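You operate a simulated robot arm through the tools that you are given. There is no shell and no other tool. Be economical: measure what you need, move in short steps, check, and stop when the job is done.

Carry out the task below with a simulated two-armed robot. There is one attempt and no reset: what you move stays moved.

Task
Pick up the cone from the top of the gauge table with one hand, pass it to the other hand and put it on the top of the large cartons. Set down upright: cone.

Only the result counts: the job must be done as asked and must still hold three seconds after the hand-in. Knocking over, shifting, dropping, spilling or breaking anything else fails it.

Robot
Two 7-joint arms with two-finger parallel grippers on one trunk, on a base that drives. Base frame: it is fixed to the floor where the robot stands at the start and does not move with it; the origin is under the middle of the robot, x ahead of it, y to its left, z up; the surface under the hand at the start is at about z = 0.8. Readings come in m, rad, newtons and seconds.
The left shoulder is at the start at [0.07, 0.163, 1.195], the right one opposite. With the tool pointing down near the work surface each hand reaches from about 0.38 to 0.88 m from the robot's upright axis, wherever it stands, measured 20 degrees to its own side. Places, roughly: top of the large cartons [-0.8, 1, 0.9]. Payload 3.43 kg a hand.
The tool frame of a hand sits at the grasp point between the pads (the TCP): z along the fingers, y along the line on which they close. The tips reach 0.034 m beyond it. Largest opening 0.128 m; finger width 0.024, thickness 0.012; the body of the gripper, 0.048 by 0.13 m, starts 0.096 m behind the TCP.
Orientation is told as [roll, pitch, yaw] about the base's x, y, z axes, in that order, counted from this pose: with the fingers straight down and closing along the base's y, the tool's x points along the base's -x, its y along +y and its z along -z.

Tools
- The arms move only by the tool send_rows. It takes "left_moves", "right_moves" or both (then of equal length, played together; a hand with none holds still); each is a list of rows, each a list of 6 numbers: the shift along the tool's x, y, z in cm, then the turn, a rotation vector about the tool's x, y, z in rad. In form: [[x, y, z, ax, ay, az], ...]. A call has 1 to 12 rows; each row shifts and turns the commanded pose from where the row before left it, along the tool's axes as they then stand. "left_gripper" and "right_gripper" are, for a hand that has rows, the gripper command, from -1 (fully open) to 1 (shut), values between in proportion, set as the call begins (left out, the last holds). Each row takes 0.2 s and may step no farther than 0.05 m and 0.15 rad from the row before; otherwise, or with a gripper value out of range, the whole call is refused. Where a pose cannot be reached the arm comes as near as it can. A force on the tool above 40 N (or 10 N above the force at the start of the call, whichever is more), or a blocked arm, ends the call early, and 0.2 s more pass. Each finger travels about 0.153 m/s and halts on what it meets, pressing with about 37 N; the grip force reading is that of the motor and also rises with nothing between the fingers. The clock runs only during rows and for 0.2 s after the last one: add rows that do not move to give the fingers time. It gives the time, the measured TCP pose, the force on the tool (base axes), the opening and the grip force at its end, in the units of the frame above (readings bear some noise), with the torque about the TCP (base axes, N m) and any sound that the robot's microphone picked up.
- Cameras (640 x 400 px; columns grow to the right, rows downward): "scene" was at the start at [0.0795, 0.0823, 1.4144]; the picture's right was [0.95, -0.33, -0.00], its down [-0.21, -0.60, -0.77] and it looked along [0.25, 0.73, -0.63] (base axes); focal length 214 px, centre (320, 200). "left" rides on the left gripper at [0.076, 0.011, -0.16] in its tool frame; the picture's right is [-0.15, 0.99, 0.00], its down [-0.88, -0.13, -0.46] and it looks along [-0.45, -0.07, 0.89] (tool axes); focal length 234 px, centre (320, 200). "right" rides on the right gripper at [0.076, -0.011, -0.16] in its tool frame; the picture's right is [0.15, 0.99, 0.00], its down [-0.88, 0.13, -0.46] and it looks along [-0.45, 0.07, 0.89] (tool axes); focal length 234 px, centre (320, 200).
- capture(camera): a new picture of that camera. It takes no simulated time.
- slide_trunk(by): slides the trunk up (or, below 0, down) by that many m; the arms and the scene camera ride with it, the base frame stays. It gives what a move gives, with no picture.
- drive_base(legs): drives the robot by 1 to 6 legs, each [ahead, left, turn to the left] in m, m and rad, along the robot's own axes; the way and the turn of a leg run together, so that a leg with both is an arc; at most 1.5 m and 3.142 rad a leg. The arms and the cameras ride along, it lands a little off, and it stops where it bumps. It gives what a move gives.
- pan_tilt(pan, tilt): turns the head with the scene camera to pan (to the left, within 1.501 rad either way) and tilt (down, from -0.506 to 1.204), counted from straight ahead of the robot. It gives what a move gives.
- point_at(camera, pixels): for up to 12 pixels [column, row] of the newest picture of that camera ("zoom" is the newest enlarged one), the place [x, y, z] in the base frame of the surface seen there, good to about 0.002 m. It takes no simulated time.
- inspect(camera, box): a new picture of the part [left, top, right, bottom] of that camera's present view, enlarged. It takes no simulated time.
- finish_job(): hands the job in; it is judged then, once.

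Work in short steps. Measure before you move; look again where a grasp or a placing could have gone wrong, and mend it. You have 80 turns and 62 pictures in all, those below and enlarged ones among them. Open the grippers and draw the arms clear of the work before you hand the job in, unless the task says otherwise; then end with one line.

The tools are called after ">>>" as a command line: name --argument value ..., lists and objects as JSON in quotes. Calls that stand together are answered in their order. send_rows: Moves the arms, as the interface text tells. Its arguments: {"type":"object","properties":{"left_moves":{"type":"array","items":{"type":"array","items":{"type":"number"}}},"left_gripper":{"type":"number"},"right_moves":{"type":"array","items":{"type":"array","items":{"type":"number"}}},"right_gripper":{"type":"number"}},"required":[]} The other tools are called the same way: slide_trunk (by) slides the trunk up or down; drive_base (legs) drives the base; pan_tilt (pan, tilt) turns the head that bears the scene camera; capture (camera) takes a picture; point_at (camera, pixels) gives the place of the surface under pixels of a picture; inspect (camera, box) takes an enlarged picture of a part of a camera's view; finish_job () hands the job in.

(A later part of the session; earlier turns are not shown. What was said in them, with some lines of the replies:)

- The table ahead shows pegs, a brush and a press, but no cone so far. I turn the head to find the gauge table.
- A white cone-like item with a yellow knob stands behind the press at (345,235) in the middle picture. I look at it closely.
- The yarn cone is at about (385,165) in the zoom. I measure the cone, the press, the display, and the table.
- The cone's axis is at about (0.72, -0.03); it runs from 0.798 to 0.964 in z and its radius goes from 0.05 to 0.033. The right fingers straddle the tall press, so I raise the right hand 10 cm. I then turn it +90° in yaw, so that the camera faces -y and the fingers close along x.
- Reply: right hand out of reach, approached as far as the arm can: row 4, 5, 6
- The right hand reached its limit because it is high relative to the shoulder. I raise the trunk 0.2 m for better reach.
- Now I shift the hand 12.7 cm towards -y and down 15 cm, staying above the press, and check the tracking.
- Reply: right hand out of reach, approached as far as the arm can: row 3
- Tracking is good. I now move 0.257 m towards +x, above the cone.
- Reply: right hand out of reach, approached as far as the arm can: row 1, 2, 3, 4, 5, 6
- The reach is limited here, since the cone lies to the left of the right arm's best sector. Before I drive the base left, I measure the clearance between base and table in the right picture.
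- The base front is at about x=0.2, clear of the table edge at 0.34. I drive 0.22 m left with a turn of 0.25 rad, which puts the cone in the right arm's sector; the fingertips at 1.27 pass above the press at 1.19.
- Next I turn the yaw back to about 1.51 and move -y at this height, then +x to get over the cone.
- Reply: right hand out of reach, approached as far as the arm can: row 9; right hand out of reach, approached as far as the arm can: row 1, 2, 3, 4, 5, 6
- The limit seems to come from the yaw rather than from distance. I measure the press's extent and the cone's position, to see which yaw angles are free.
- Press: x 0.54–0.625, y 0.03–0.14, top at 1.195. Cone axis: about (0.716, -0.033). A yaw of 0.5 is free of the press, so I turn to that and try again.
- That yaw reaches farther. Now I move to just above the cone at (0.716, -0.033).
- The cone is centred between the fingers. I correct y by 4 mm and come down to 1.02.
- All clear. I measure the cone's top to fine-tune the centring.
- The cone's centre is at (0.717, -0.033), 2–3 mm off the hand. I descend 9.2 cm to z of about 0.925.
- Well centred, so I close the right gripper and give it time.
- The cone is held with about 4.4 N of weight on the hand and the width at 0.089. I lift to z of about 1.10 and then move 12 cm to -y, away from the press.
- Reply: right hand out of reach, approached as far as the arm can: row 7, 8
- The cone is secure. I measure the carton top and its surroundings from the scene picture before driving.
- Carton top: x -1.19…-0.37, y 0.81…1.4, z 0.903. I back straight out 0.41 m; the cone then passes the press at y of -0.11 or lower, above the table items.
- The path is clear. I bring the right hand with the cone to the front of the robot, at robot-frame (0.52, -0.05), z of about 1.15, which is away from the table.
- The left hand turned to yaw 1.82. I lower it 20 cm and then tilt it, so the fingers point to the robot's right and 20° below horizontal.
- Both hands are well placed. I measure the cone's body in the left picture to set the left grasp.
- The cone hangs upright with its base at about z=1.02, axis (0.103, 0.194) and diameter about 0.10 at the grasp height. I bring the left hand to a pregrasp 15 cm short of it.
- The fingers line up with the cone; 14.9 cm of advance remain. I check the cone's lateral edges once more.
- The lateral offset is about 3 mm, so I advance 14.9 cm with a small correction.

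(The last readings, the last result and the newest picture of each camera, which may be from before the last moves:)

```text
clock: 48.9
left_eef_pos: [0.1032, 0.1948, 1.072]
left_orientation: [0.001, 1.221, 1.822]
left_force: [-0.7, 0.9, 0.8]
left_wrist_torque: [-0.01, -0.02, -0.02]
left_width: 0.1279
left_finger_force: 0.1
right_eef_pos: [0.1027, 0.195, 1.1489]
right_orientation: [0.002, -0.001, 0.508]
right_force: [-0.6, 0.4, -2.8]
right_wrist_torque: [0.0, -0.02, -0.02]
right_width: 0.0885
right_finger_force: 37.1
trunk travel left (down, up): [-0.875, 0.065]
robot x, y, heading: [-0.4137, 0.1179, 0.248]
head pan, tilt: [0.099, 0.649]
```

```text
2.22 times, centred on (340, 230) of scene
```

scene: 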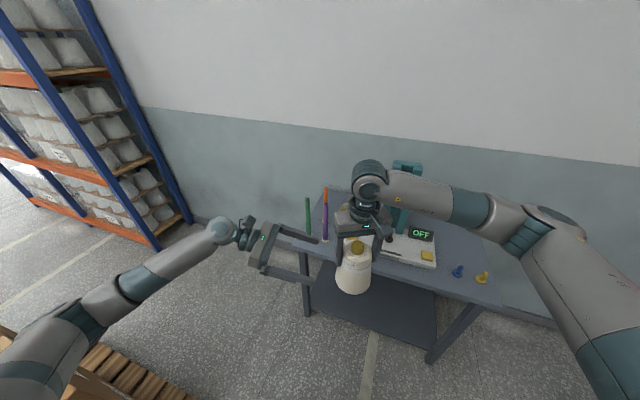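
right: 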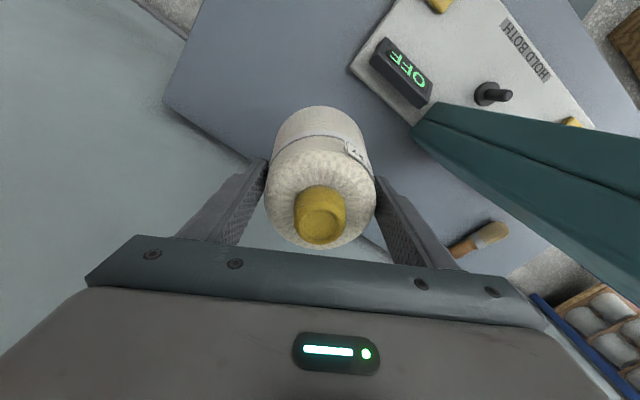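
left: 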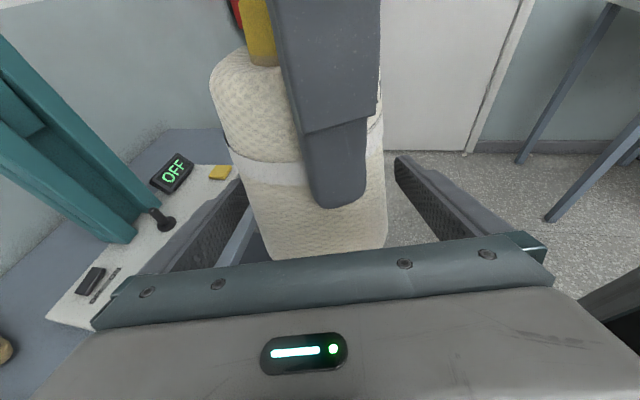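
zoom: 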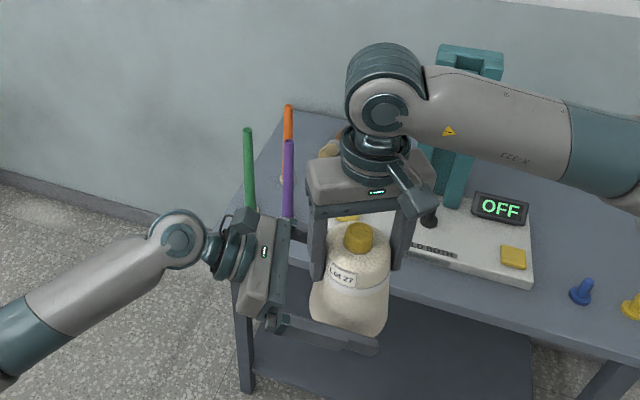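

No contact, and the cone is between the left fingers. I close the left gripper.

>>> send_rows --left_moves '[[0, 0, 0, 0, 0, 0], [0, 0, 0, 0, 0, 0], [0, 0, 0, 0, 0, 0], [0, 0, 0, 0, 0, 0]]' --left_gripper 1

>>> capture --camera "left"

```text
clock: 49.9
left_eef_pos: [0.1029, 0.1961, 1.0717]
left_orientation: [0.002, 1.219, 1.826]
left_force: [13.4, -0.1, -2.0]
left_wrist_torque: [-0.11, 0.37, 0.18]
left_width: 0.1022
left_finger_force: 36.8
right_eef_pos: [0.102, 0.1926, 1.1485]
right_orientation: [0.003, -0.001, 0.509]
right_force: [-14.3, 0.6, 2.3]
right_wrist_torque: [0.13, 0.61, -0.14]
right_width: 0.0883
right_finger_force: 37.4
trunk travel left (down, up): [-0.875, 0.065]
robot x, y, heading: [-0.4142, 0.1162, 0.252]
head pan, tilt: [0.099, 0.649]
```

```text
33 pictures are left
```

left: 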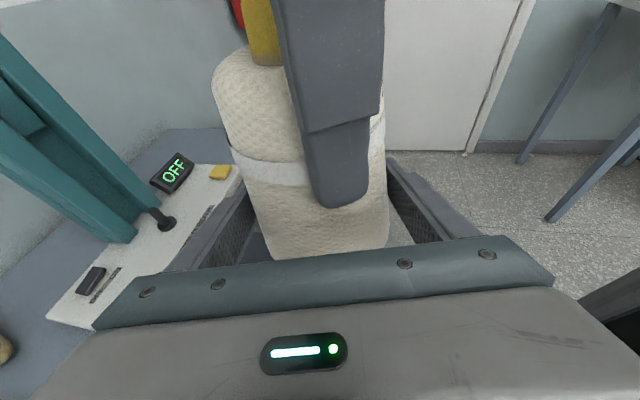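

Both hands hold, with about 14 N of lateral strain between them. I ease the left hand 2 mm towards +x to relieve it.

>>> send_rows --left_moves '[[0, -0.2, 0, 0, 0, 0], [0, 0, 0, 0, 0, 0]]'

```text
clock: 50.5
left_eef_pos: [0.1036, 0.1945, 1.0718]
left_orientation: [-0.001, 1.221, 1.823]
left_force: [5.1, -3.0, -0.2]
left_wrist_torque: [0.01, -0.12, 0.29]
left_width: 0.1017
left_finger_force: 37.3
right_eef_pos: [0.1032, 0.1941, 1.1489]
right_orientation: [0.002, -0.002, 0.507]
right_force: [-5.1, 2.7, 0.9]
right_wrist_torque: [0.21, 0.52, -0.27]
right_width: 0.0885
right_finger_force: 37.1
trunk travel left (down, up): [-0.875, 0.065]
robot x, y, heading: [-0.4152, 0.1138, 0.251]
head pan, tilt: [0.099, 0.649]
```

Strain is down to 5 N. I ease it 1 mm more, then open the right gripper.

>>> send_rows --left_moves '[[0, -0.12, 0, 0, 0, 0], [0, 0, 0, 0, 0, 0]]'

>>> send_rows --right_moves '[[0, 0, 0, 0, 0, 0], [0, 0, 0, 0, 0, 0], [0, 0, 0, 0, 0, 0]]' --right_gripper -1

>>> capture --camera "left"

```text
clock: 51.1
left_eef_pos: [0.1056, 0.1955, 1.0727]
left_orientation: [0.002, 1.219, 1.822]
left_force: [-6.3, -7.5, 0.1]
left_wrist_torque: [0.14, -0.47, 0.48]
left_width: 0.1017
left_finger_force: 37.1
right_eef_pos: [0.1042, 0.193, 1.1484]
right_orientation: [0.002, -0.006, 0.507]
right_force: [6.4, 8.0, -3.0]
right_wrist_torque: [0.41, 0.02, -0.46]
right_width: 0.0881
right_finger_force: 37.4
trunk travel left (down, up): [-0.875, 0.065]
robot x, y, heading: [-0.4227, 0.1139, 0.247]
head pan, tilt: [0.099, 0.649]
```

```text
clock: 51.9
left_eef_pos: [0.1061, 0.1957, 1.0721]
left_orientation: [0.002, 1.217, 1.825]
left_force: [0.0, -0.1, 0.2]
left_wrist_torque: [0.02, 0.02, 0.01]
left_width: 0.102
left_finger_force: 36.9
right_eef_pos: [0.1041, 0.1926, 1.148]
right_orientation: [0.002, 0.0, 0.508]
right_force: [0.2, -0.2, 0.5]
right_wrist_torque: [-0.02, 0.03, -0.04]
right_width: 0.1278
right_finger_force: 0.0
trunk travel left (down, up): [-0.875, 0.065]
robot x, y, heading: [-0.4108, 0.1149, 0.247]
head pan, tilt: [0.099, 0.649]
```

```text
32 pictures are left
```

left: 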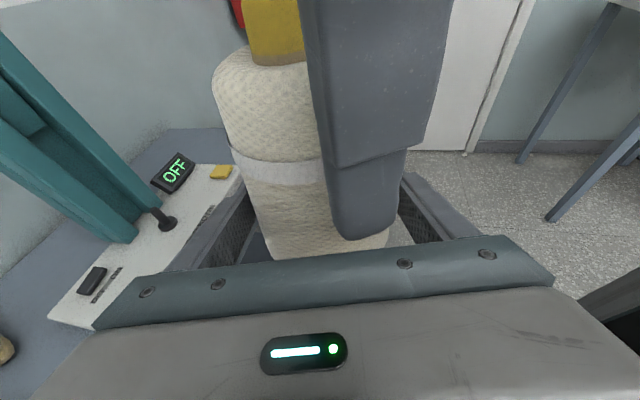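

The left hand holds the cone now. I raise the right hand straight up 22 cm and check the force reading on the left.

>>> send_rows --right_moves '[[0, 0, -2, 0, 0, 0], [0, 0, -4, 0, 0, 0], [0, 0, -4, 0, 0, 0], [0, 0, -4, 0, 0, 0], [0, 0, -4, 0, 0, 0], [0, 0, -4, 0, 0, 0], [0, 0, 0, 0, 0, 0]]'

>>> capture --camera "left"

>>> inspect --camera "scene" --box '[240, 140, 440, 320]'

```text
clock: 53.5
left_eef_pos: [0.1062, 0.196, 1.0717]
left_orientation: [0.001, 1.218, 1.824]
left_force: [-0.4, -0.5, -0.6]
left_wrist_torque: [-0.04, -0.01, 0.01]
left_width: 0.1017
left_finger_force: 37.0
right_eef_pos: [0.1036, 0.1893, 1.3664]
right_orientation: [0.003, -0.003, 0.508]
right_force: [0.1, 0.3, -0.3]
right_wrist_torque: [-0.01, 0.01, 0.02]
right_width: 0.1282
right_finger_force: 0.0
trunk travel left (down, up): [-0.875, 0.065]
robot x, y, heading: [-0.4132, 0.1147, 0.246]
head pan, tilt: [0.099, 0.649]
```

```text
31 pictures are left
```

left: 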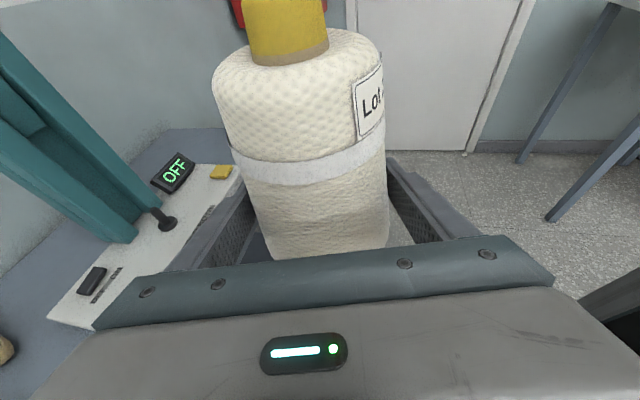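

```text
2.22 times, centred on (340, 230) of scene
```

zoom: 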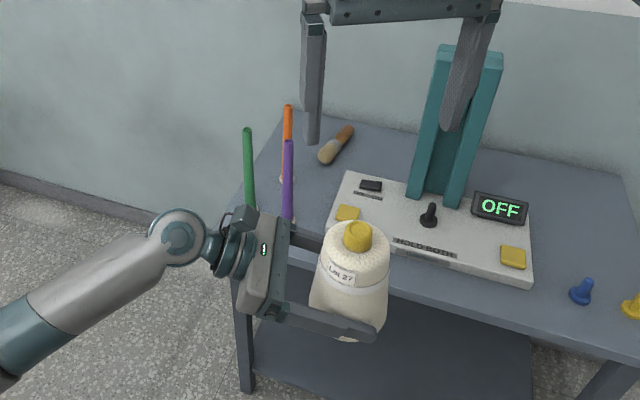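

The pass succeeded: the left hand alone holds the cone, about upright. I draw the right hand to the robot's right, then look left to measure the left elbow's height before turning over the cartons.

>>> send_rows --right_moves '[[0, -4.5, 0, 0, 0, 0], [0, -4.5, 0, 0, 0, 0], [0, -4.5, 0, 0, 0, 0], [0, -4.5, 0, 0, 0, 0], [0, -4.5, 0, 0, 0, 0], [0, -4.5, 0, 0, 0, 0], [0, 0, 0, 0, 0, 0]]'

>>> pan_tilt --pan 0.9 --tilt 0.8

>>> capture --camera "scene"

```text
clock: 55.1
left_eef_pos: [0.1068, 0.1971, 1.0719]
left_orientation: [-0.001, 1.219, 1.824]
left_force: [1.1, 0.9, -0.2]
left_wrist_torque: [-0.01, -0.02, -0.01]
left_width: 0.1019
left_finger_force: 37.6
right_eef_pos: [0.2353, -0.0456, 1.3665]
right_orientation: [0.002, -0.003, 0.508]
right_force: [-0.2, -0.9, 0.1]
right_wrist_torque: [0.0, -0.01, 0.01]
right_width: 0.1281
right_finger_force: 0.1
trunk travel left (down, up): [-0.875, 0.065]
robot x, y, heading: [-0.4135, 0.1171, 0.251]
head pan, tilt: [0.099, 0.649]
```

```text
clock: 56.3
left_eef_pos: [0.1056, 0.1968, 1.0712]
left_orientation: [0.0, 1.221, 1.822]
left_force: [-0.2, -0.3, 0.4]
left_wrist_torque: [0.02, 0.01, -0.01]
left_width: 0.1019
left_finger_force: 37.4
right_eef_pos: [0.2349, -0.0462, 1.3656]
right_orientation: [0.0, -0.002, 0.509]
right_force: [-0.7, -0.3, -0.9]
right_wrist_torque: [-0.01, 0.01, 0.02]
right_width: 0.1279
right_finger_force: 0.0
trunk travel left (down, up): [-0.875, 0.065]
robot x, y, heading: [-0.4135, 0.1167, 0.252]
head pan, tilt: [0.901, 0.799]
```

```text
29 pictures are left
```

scene: 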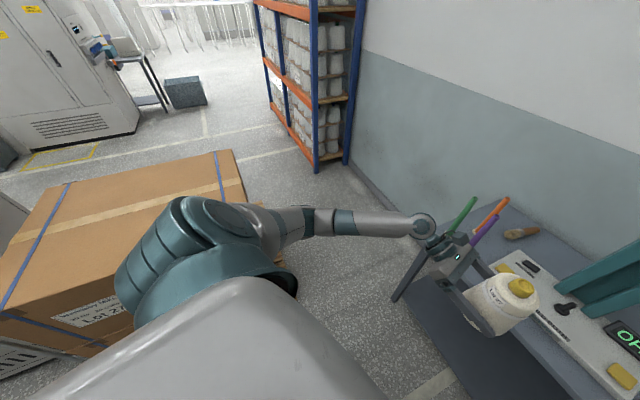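

>>> point_at --camera "scene" --pixels '[[210, 220], [290, 215], [325, 222], [380, 222], [150, 270], [422, 228], [245, 245]]'

>>> point_at --camera "left" --pixels '[[287, 10], [290, 55], [240, 120], [330, 130], [380, 120], [300, 180], [325, 240], [280, 240], [375, 230]]'

```text
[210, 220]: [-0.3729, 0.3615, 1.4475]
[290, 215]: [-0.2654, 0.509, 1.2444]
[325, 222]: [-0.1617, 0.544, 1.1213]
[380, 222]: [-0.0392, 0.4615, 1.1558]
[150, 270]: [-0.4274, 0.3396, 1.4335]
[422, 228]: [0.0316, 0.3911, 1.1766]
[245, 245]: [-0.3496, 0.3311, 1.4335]
```

```text
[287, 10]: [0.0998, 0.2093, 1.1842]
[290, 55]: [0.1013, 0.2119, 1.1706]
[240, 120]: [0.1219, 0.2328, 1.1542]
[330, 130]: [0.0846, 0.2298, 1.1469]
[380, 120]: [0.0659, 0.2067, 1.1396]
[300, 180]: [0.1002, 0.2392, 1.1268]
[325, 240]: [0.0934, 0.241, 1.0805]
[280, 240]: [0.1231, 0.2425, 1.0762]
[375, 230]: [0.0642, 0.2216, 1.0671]
```

The elbow underside is near z=1.03, so I will place with the arm extended to keep it above the carton. First I turn in place about 1.32 rad to face +y.

>>> drive_base --legs '[[0, 0, 1.32]]'

>>> pan_tilt --pan 0.7 --tilt 0.75

>>> capture --camera "scene"

>>> capture --camera "left"

```text
clock: 59.9
left_eef_pos: [-0.3558, 0.6401, 1.0712]
left_orientation: [-0.001, 1.217, 3.132]
left_force: [0.6, 0.3, -0.6]
left_wrist_torque: [0.01, -0.01, 0.01]
left_width: 0.1019
left_finger_force: 37.3
right_eef_pos: [-0.0885, 0.7017, 1.368]
right_orientation: [0.002, -0.002, 1.817]
right_force: [0.2, 0.1, 0.0]
right_wrist_torque: [-0.01, 0.05, -0.01]
right_width: 0.1281
right_finger_force: 0.0
trunk travel left (down, up): [-0.875, 0.065]
robot x, y, heading: [-0.4109, 0.111, 1.56]
head pan, tilt: [0.901, 0.799]
```

```text
clock: 60.6
left_eef_pos: [-0.3565, 0.6404, 1.0715]
left_orientation: [0.001, 1.216, 3.131]
left_force: [-1.0, 0.2, 0.0]
left_wrist_torque: [-0.01, 0.01, -0.02]
left_width: 0.102
left_finger_force: 36.6
right_eef_pos: [-0.089, 0.7014, 1.3657]
right_orientation: [0.003, -0.002, 1.817]
right_force: [0.4, 0.0, 0.4]
right_wrist_torque: [0.0, 0.0, -0.01]
right_width: 0.1281
right_finger_force: 0.1
trunk travel left (down, up): [-0.875, 0.065]
robot x, y, heading: [-0.4146, 0.1177, 1.559]
head pan, tilt: [0.7, 0.75]
```

```text
28 pictures are left
```

scene: 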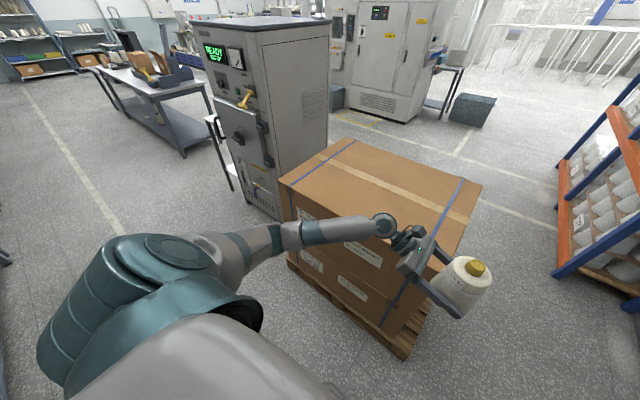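

```text
27 pictures are left
```

left: 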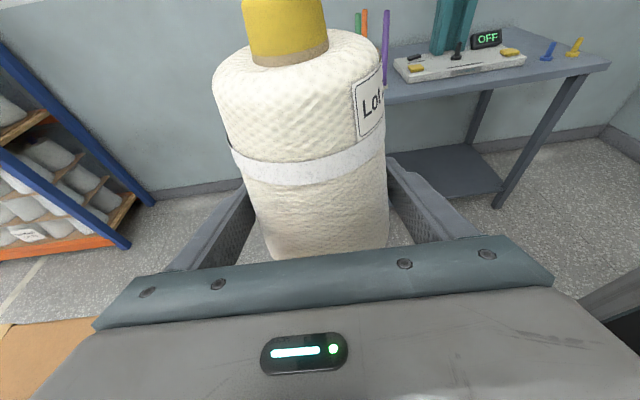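

The way is clear; the machine stands beyond x of about -1.25. I drive 0.24 m left and 0.06 m ahead, so the cone comes to x of about -0.6, and raise the trunk 6 cm.

>>> drive_base --legs '[[0.06, 0.24, 0]]'

>>> slide_trunk --by 0.06

>>> send_rows --left_moves '[[0, -4, 0, 0, 0, 0], [0, -4, 0, 0, 0, 0], [0, -4, 0, 0, 0, 0], [0, -4, 0, 0, 0, 0], [0, -4, 0, 0, 0, 0], [0, 0, 0, 0, 0, 0]]'

>>> capture --camera "scene"

```text
clock: 62.4
left_eef_pos: [-0.5946, 0.7018, 1.0714]
left_orientation: [0.0, 1.219, 3.129]
left_force: [0.4, 0.5, -0.2]
left_wrist_torque: [-0.01, 0.0, -0.02]
left_width: 0.102
left_finger_force: 36.7
right_eef_pos: [-0.326, 0.7625, 1.3653]
right_orientation: [0.004, -0.005, 1.813]
right_force: [0.1, -0.8, 0.0]
right_wrist_torque: [0.01, 0.03, -0.02]
right_width: 0.1279
right_finger_force: 0.1
trunk travel left (down, up): [-0.875, 0.065]
robot x, y, heading: [-0.654, 0.1805, 1.559]
head pan, tilt: [0.7, 0.75]
```

```text
clock: 63.4
left_eef_pos: [-0.594, 0.7015, 1.1328]
left_orientation: [0.002, 1.218, 3.131]
left_force: [-0.1, 0.5, -2.5]
left_wrist_torque: [-0.02, 0.02, 0.01]
left_width: 0.1019
left_finger_force: 37.0
right_eef_pos: [-0.3275, 0.7615, 1.4262]
right_orientation: [0.003, -0.002, 1.813]
right_force: [-0.1, 0.4, -0.2]
right_wrist_torque: [0.01, 0.05, 0.01]
right_width: 0.1284
right_finger_force: 0.1
trunk travel left (down, up): [-0.935, 0.005]
robot x, y, heading: [-0.6549, 0.1772, 1.555]
head pan, tilt: [0.7, 0.75]
```

```text
clock: 64.8
left_eef_pos: [-0.5916, 0.9014, 1.1311]
left_orientation: [-0.002, 1.22, 3.126]
left_force: [-0.1, -0.2, -2.2]
left_wrist_torque: [0.01, 0.0, 0.01]
left_width: 0.1019
left_finger_force: 36.8
right_eef_pos: [-0.3286, 0.762, 1.427]
right_orientation: [0.002, -0.004, 1.812]
right_force: [-0.2, -0.9, 0.3]
right_wrist_torque: [-0.01, -0.02, 0.01]
right_width: 0.1277
right_finger_force: 0.1
trunk travel left (down, up): [-0.935, 0.005]
robot x, y, heading: [-0.6517, 0.1802, 1.56]
head pan, tilt: [0.7, 0.75]
```

```text
26 pictures are left
```

scene: 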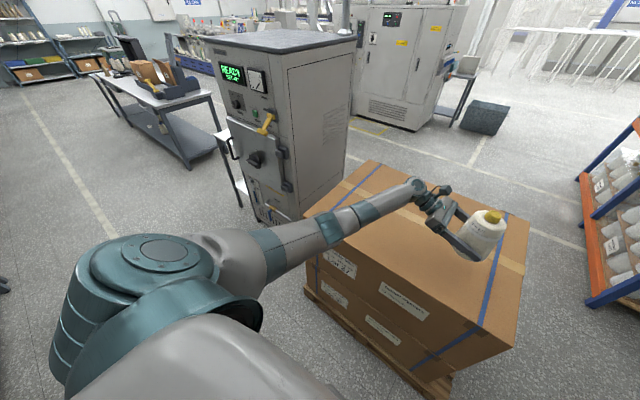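

The arm is extended over the carton. I move 5 cm farther in and lower 8 cm, then check the cone, elbow and wrist heights.

>>> send_rows --left_moves '[[0, -2.5, 0, 0, 0, 0], [0, -2.5, 0, 0, 0, 0], [-2.346, 0, 0.861, 0, 0, 0], [-2.346, 0, 0.861, 0, 0, 0], [-2.346, 0, 0.861, 0, 0, 0], [0, 0, 0, 0, 0, 0]]'

>>> capture --camera "scene"

>>> inspect --camera "scene" --box '[300, 150, 540, 300]'

>>> capture --camera "right"

```text
clock: 66.2
left_eef_pos: [-0.5936, 0.9473, 1.0662]
left_orientation: [-0.003, 1.22, 3.128]
left_force: [-0.2, -0.3, -2.8]
left_wrist_torque: [0.02, -0.02, 0.03]
left_width: 0.1017
left_finger_force: 36.9
left hand out of reach, approached as far as the arm can: row 5
right_eef_pos: [-0.3294, 0.7624, 1.4267]
right_orientation: [0.002, -0.004, 1.814]
right_force: [0.3, 0.4, 1.4]
right_wrist_torque: [0.02, 0.02, 0.01]
right_width: 0.1279
right_finger_force: 0.0
trunk travel left (down, up): [-0.935, 0.005]
robot x, y, heading: [-0.6563, 0.1775, 1.559]
head pan, tilt: [0.7, 0.75]
```

```text
25 pictures are left
```

scene: 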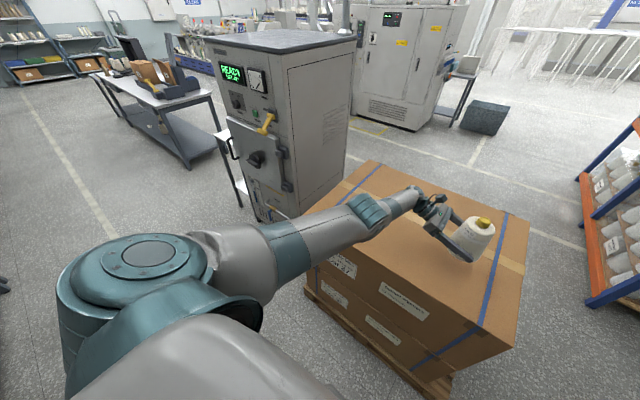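

```text
2.67 times, centred on (420, 225) of scene
```

zoom: 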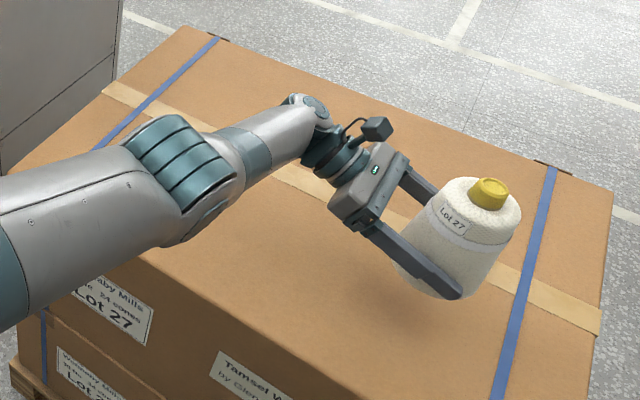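

```text
23 pictures are left
```

right: 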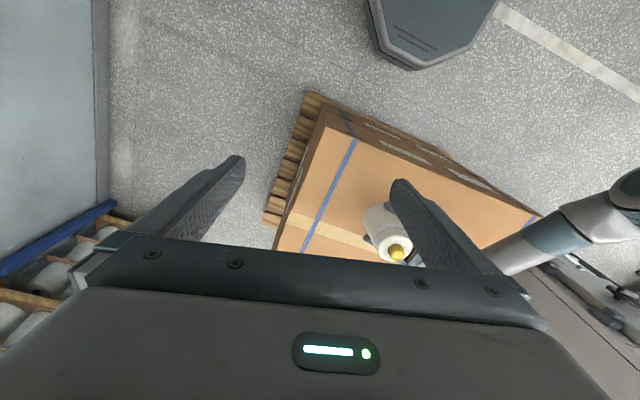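

I measure the elbow, forearm, wrist and cone in the zoom.

>>> point_at --camera "zoom" --pixels '[[180, 160], [195, 225], [130, 235], [60, 230], [270, 150], [310, 110], [350, 215], [440, 290], [440, 330], [490, 185], [475, 215], [520, 300]]'

```text
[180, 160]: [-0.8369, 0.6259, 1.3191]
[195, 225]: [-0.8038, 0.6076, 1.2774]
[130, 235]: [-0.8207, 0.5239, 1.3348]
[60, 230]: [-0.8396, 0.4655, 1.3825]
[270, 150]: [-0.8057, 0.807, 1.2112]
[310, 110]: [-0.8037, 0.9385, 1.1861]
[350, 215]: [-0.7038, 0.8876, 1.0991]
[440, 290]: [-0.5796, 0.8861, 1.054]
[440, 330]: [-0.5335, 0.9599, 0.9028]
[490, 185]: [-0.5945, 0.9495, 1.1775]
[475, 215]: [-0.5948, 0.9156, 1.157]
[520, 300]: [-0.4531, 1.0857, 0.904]
```

The elbow is at z≥1.28, so there is plenty of room, and the cone is upright (knob right above the TCP). I lower 9.5 cm to just above the contact height.

>>> send_rows --left_moves '[[-2.23, 0, 0.817, 0, 0, 0], [-2.23, 0, 0.817, 0, 0, 0], [-2.23, 0, 0.817, 0, 0, 0], [-2.23, 0, 0.817, 0, 0, 0], [0, 0, 0, 0, 0, 0]]'

>>> inspect --camera "scene" --box '[340, 160, 540, 300]'

```text
clock: 67.4
left_eef_pos: [-0.5875, 0.9069, 0.9863]
left_orientation: [0.001, 1.221, 3.129]
left_force: [-0.2, -0.1, -2.6]
left_wrist_torque: [0.01, -0.01, 0.0]
left_width: 0.1017
left_finger_force: 37.4
left hand out of reach, approached as far as the arm can: row 1, 2, 3, 4
right_eef_pos: [-0.3288, 0.7631, 1.4271]
right_orientation: [0.001, -0.001, 1.815]
right_force: [0.5, 0.0, 0.6]
right_wrist_torque: [0.03, 0.0, -0.03]
right_width: 0.1281
right_finger_force: 0.0
trunk travel left (down, up): [-0.935, 0.005]
robot x, y, heading: [-0.6518, 0.1773, 1.556]
head pan, tilt: [0.7, 0.75]
```

```text
2.86 times, centred on (440, 230) of scene
```

zoom: 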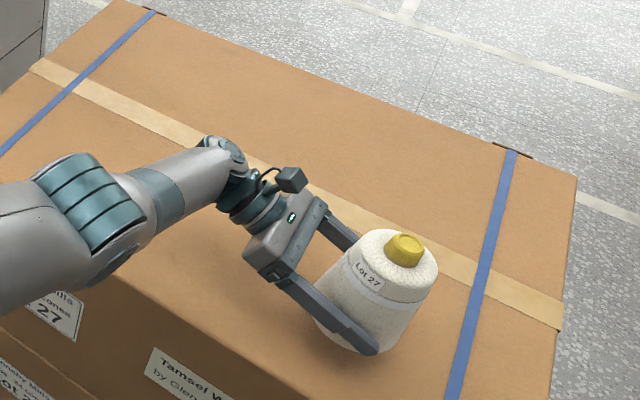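

The arm ran into its reach limit and drifted a few cm inward. I drive 0.07 m ahead to bring the cone deeper onto the carton (the pallet is still clear) and use the trunk for the last descent, starting with 1.5 cm.

>>> drive_base --legs '[[0.07, 0, 0]]'

>>> slide_trunk --by -0.015

>>> capture --camera "scene"

>>> inspect --camera "scene" --box '[400, 160, 520, 280]'

```text
clock: 68.5
left_eef_pos: [-0.5862, 0.968, 0.9918]
left_orientation: [-0.019, 1.219, 3.111]
left_force: [0.7, -1.3, -1.4]
left_wrist_torque: [0.03, 0.03, 0.09]
left_width: 0.1019
left_finger_force: 37.0
right_eef_pos: [-0.3265, 0.8209, 1.4319]
right_orientation: [0.0, -0.011, 1.813]
right_force: [-0.4, -0.5, 0.3]
right_wrist_torque: [0.12, 0.0, 0.0]
right_width: 0.1282
right_finger_force: 0.0
trunk travel left (down, up): [-0.935, 0.005]
robot x, y, heading: [-0.6531, 0.2466, 1.555]
head pan, tilt: [0.7, 0.75]
```

```text
clock: 69.1
left_eef_pos: [-0.5852, 0.9709, 0.9711]
left_orientation: [-0.006, 1.221, 3.123]
left_force: [0.0, -1.3, -3.4]
left_wrist_torque: [0.01, 0.06, 0.01]
left_width: 0.1018
left_finger_force: 36.9
right_eef_pos: [-0.3257, 0.8266, 1.4134]
right_orientation: [0.001, -0.006, 1.814]
right_force: [-0.8, 0.0, 0.4]
right_wrist_torque: [0.01, 0.04, -0.02]
right_width: 0.1277
right_finger_force: 0.0
trunk travel left (down, up): [-0.92, 0.02]
robot x, y, heading: [-0.6516, 0.2447, 1.554]
head pan, tilt: [0.7, 0.75]
```

```text
21 pictures are left
```

scene: 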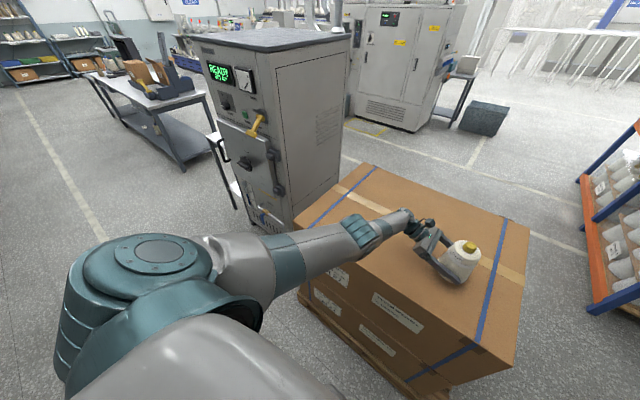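

```text
3.33 times, centred on (460, 220) of scene
```

zoom: 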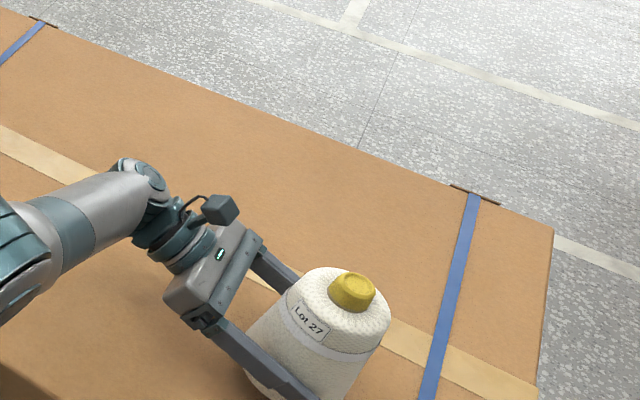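

TCP is at 0.971, leaving about 1.2–1.6 cm of gap. I lower the trunk 9 mm more and read the force.

>>> slide_trunk --by -0.009

>>> send_rows --left_moves '[[0, 0, 0, 0, 0, 0], [0, 0, 0, 0, 0, 0]]'

```text
clock: 69.7
left_eef_pos: [-0.5862, 0.9727, 0.9617]
left_orientation: [-0.002, 1.222, 3.128]
left_force: [0.3, -0.1, -3.8]
left_wrist_torque: [0.03, 0.01, 0.02]
left_width: 0.1013
left_finger_force: 37.1
right_eef_pos: [-0.3259, 0.8289, 1.4036]
right_orientation: [0.002, -0.003, 1.814]
right_force: [-0.3, 0.0, 0.6]
right_wrist_torque: [0.01, 0.0, -0.02]
right_width: 0.1282
right_finger_force: 0.0
trunk travel left (down, up): [-0.911, 0.029]
robot x, y, heading: [-0.6536, 0.2466, 1.55]
head pan, tilt: [0.7, 0.75]
```

```text
clock: 70.3
left_eef_pos: [-0.5858, 0.973, 0.9617]
left_orientation: [0.0, 1.219, 3.126]
left_force: [0.2, 0.2, -3.5]
left_wrist_torque: [-0.01, 0.02, -0.02]
left_width: 0.1015
left_finger_force: 37.5
right_eef_pos: [-0.3266, 0.8305, 1.4031]
right_orientation: [0.003, -0.004, 1.812]
right_force: [0.0, -0.4, -0.7]
right_wrist_torque: [0.02, 0.02, 0.01]
right_width: 0.1279
right_finger_force: 0.1
trunk travel left (down, up): [-0.911, 0.029]
robot x, y, heading: [-0.6478, 0.2455, 1.554]
head pan, tilt: [0.7, 0.75]
```

No contact yet (-3.5 N is just the weight). I lower by 4 mm in 2 mm arm steps.

>>> send_rows --left_moves '[[-0.188, 0, 0.069, 0, 0, 0], [0, 0, 0, 0, 0, 0], [-0.188, 0, 0.069, 0, 0, 0], [0, 0, 0, 0, 0, 0]]'

```text
clock: 71.3
left_eef_pos: [-0.585, 0.9727, 0.9575]
left_orientation: [0.0, 1.22, 3.129]
left_force: [-0.4, -1.5, -3.4]
left_wrist_torque: [-0.03, -0.01, -0.02]
left_width: 0.1016
left_finger_force: 36.9
right_eef_pos: [-0.3263, 0.8314, 1.4033]
right_orientation: [0.001, -0.003, 1.814]
right_force: [-0.7, -0.1, -0.1]
right_wrist_torque: [0.0, 0.01, 0.0]
right_width: 0.1279
right_finger_force: 0.0
trunk travel left (down, up): [-0.911, 0.029]
robot x, y, heading: [-0.6542, 0.247, 1.554]
head pan, tilt: [0.7, 0.75]
```

Still no contact, so another 3 mm in fine steps.

>>> send_rows --left_moves '[[-0.141, 0, 0.052, 0, 0, 0], [0, 0, 0, 0, 0, 0], [-0.141, 0, 0.052, 0, 0, 0], [0, 0, 0, 0, 0, 0]]'

```text
clock: 72.3
left_eef_pos: [-0.5849, 0.9724, 0.9565]
left_orientation: [0.0, 1.22, 3.127]
left_force: [-0.1, -0.4, -0.5]
left_wrist_torque: [0.16, 0.04, 0.03]
left_width: 0.1015
left_finger_force: 36.5
left hand out of reach, approached as far as the arm can: row 3
right_eef_pos: [-0.3265, 0.8308, 1.4026]
right_orientation: [0.001, -0.003, 1.813]
right_force: [1.0, 0.6, -0.4]
right_wrist_torque: [-0.02, -0.01, -0.04]
right_width: 0.128
right_finger_force: 0.2
trunk travel left (down, up): [-0.911, 0.029]
robot x, y, heading: [-0.6588, 0.2471, 1.56]
head pan, tilt: [0.7, 0.75]
```

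The weight reading dropped to -0.5 N, so contact has begun. I bring the trunk 2 mm lower to seat it.

>>> slide_trunk --by -0.002

>>> capture --camera "left"

>>> inspect --camera "scene" --box '[380, 190, 520, 310]'

```text
clock: 72.8
left_eef_pos: [-0.5852, 0.9724, 0.9563]
left_orientation: [-0.007, 1.223, 3.123]
left_force: [-0.1, 1.8, 9.3]
left_wrist_torque: [0.0, 0.38, -0.08]
left_width: 0.1015
left_finger_force: 37.2
right_eef_pos: [-0.3267, 0.8294, 1.401]
right_orientation: [0.001, -0.006, 1.814]
right_force: [0.1, 0.0, 0.0]
right_wrist_torque: [-0.01, 0.01, 0.02]
right_width: 0.1281
right_finger_force: 0.1
trunk travel left (down, up): [-0.909, 0.031]
robot x, y, heading: [-0.6515, 0.2429, 1.555]
head pan, tilt: [0.7, 0.75]
```

```text
19 pictures are left
```

left: 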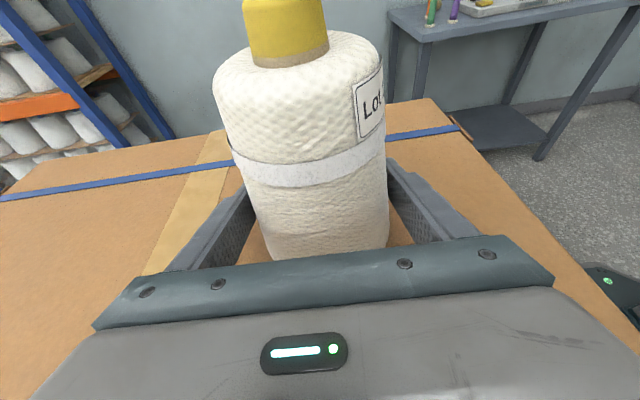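

```text
3.33 times, centred on (450, 250) of scene
```

zoom: 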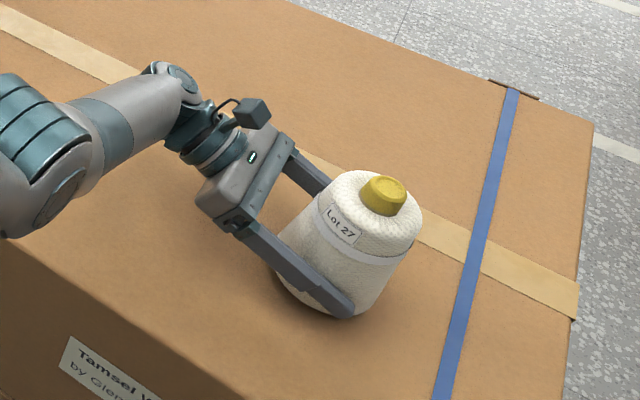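

The cone is seated upright with about 12 N on the carton. I open the left gripper.

>>> send_rows --left_moves '[[0, 0, 0, 0, 0, 0], [0, 0, 0, 0, 0, 0], [0, 0, 0, 0, 0, 0]]' --left_gripper -1

>>> capture --camera "left"

```text
clock: 73.6
left_eef_pos: [-0.5854, 0.9711, 0.9543]
left_orientation: [0.002, 1.219, 3.13]
left_force: [0.2, -0.9, -0.5]
left_wrist_torque: [0.02, 0.01, -0.02]
left_width: 0.1281
left_finger_force: 0.1
right_eef_pos: [-0.3261, 0.8295, 1.4016]
right_orientation: [0.001, -0.003, 1.814]
right_force: [0.5, 0.1, 0.2]
right_wrist_torque: [-0.02, 0.02, -0.02]
right_width: 0.1281
right_finger_force: 0.0
trunk travel left (down, up): [-0.909, 0.031]
robot x, y, heading: [-0.6542, 0.2462, 1.552]
head pan, tilt: [0.7, 0.75]
```

```text
17 pictures are left
```

left: 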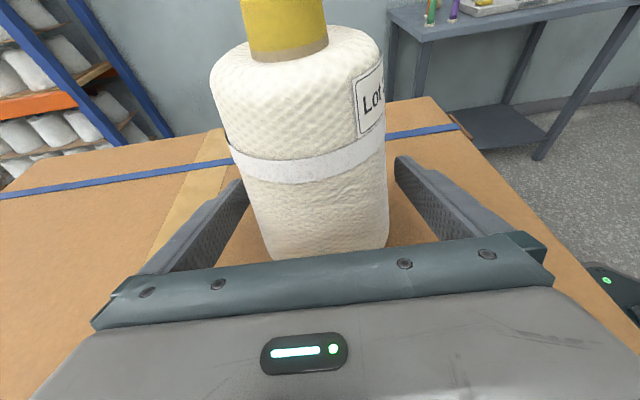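

Released, and the cone stands upright. I back out along the fingers in small steps, watching for drift.

>>> send_rows --left_moves '[[0, 0, -1.5, 0, 0, 0], [0, 0, -1.5, 0, 0, 0], [0, 0, 0, 0, 0, 0]]'

```text
clock: 74.4
left_eef_pos: [-0.6129, 0.9712, 0.9647]
left_orientation: [0.002, 1.22, 3.13]
left_force: [0.2, 0.1, -0.4]
left_wrist_torque: [0.0, 0.0, -0.01]
left_width: 0.1279
left_finger_force: 0.0
right_eef_pos: [-0.3259, 0.8299, 1.4008]
right_orientation: [0.001, -0.002, 1.815]
right_force: [0.3, 0.1, -0.5]
right_wrist_torque: [-0.04, 0.01, -0.01]
right_width: 0.1282
right_finger_force: 0.0
trunk travel left (down, up): [-0.909, 0.031]
robot x, y, heading: [-0.6508, 0.2449, 1.556]
head pan, tilt: [0.7, 0.75]
```

No drift, so I carry on backing out.

>>> send_rows --left_moves '[[0, 0, -2, 0, 0, 0], [0, 0, -2, 0, 0, 0], [0, 0, -2, 0, 0, 0], [0, 0, -2, 0, 0, 0], [0, 0, -2, 0, 0, 0], [0, 0, 0, 0, 0, 0]]'

>>> inspect --camera "scene" --box '[360, 180, 540, 320]'

```text
clock: 75.8
left_eef_pos: [-0.7084, 0.9727, 0.9988]
left_orientation: [0.001, 1.218, 3.13]
left_force: [0.8, -0.8, 0.3]
left_wrist_torque: [0.01, -0.03, 0.01]
left_width: 0.128
left_finger_force: 0.1
right_eef_pos: [-0.3264, 0.8296, 1.3999]
right_orientation: [0.002, -0.002, 1.814]
right_force: [1.8, 0.0, 0.2]
right_wrist_torque: [0.01, 0.02, 0.01]
right_width: 0.1281
right_finger_force: 0.0
trunk travel left (down, up): [-0.909, 0.031]
robot x, y, heading: [-0.6535, 0.2431, 1.555]
head pan, tilt: [0.7, 0.75]
```

```text
2.86 times, centred on (450, 250) of scene
```

zoom: 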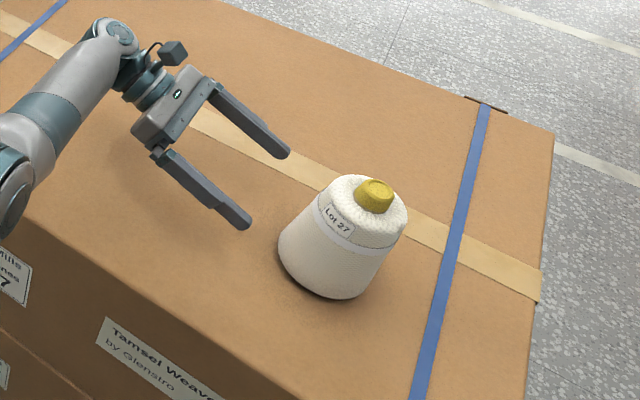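

The cone stands free and upright on the carton. I raise the left hand straight up and check a last time.

>>> send_rows --left_moves '[[3.756, 0, -1.376, 0, 0, 0], [3.756, 0, -1.376, 0, 0, 0], [3.756, 0, -1.376, 0, 0, 0], [3.756, 0, -1.376, 0, 0, 0], [0, 4, 0, 0, 0, 0], [0, 4, 0, 0, 0, 0], [0, 0, 0, 0, 0, 0]]'

>>> capture --camera "scene"

```text
clock: 77.4
left_eef_pos: [-0.7084, 0.892, 1.1601]
left_orientation: [0.004, 1.218, 3.131]
left_force: [0.0, 0.6, 0.7]
left_wrist_torque: [-0.02, -0.03, -0.01]
left_width: 0.1279
left_finger_force: 0.1
right_eef_pos: [-0.3254, 0.8306, 1.3999]
right_orientation: [0.001, -0.004, 1.812]
right_force: [-0.1, 0.2, -0.1]
right_wrist_torque: [-0.01, 0.02, 0.01]
right_width: 0.1281
right_finger_force: 0.0
trunk travel left (down, up): [-0.909, 0.031]
robot x, y, heading: [-0.6533, 0.2475, 1.557]
head pan, tilt: [0.7, 0.75]
```

```text
15 pictures are left
```

scene: 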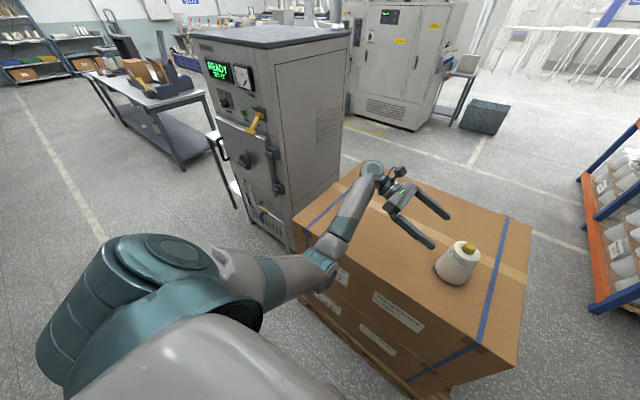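

The cone stands upright at (458,262), both grippers are open, and both arms are clear. I hand the job in.

>>> finish_job

```text
The job is handed in.
```

I picked the cone up from the gauge table with the right hand, passed it to the left, and set it upright on top of the large cartons; the job is handed in.
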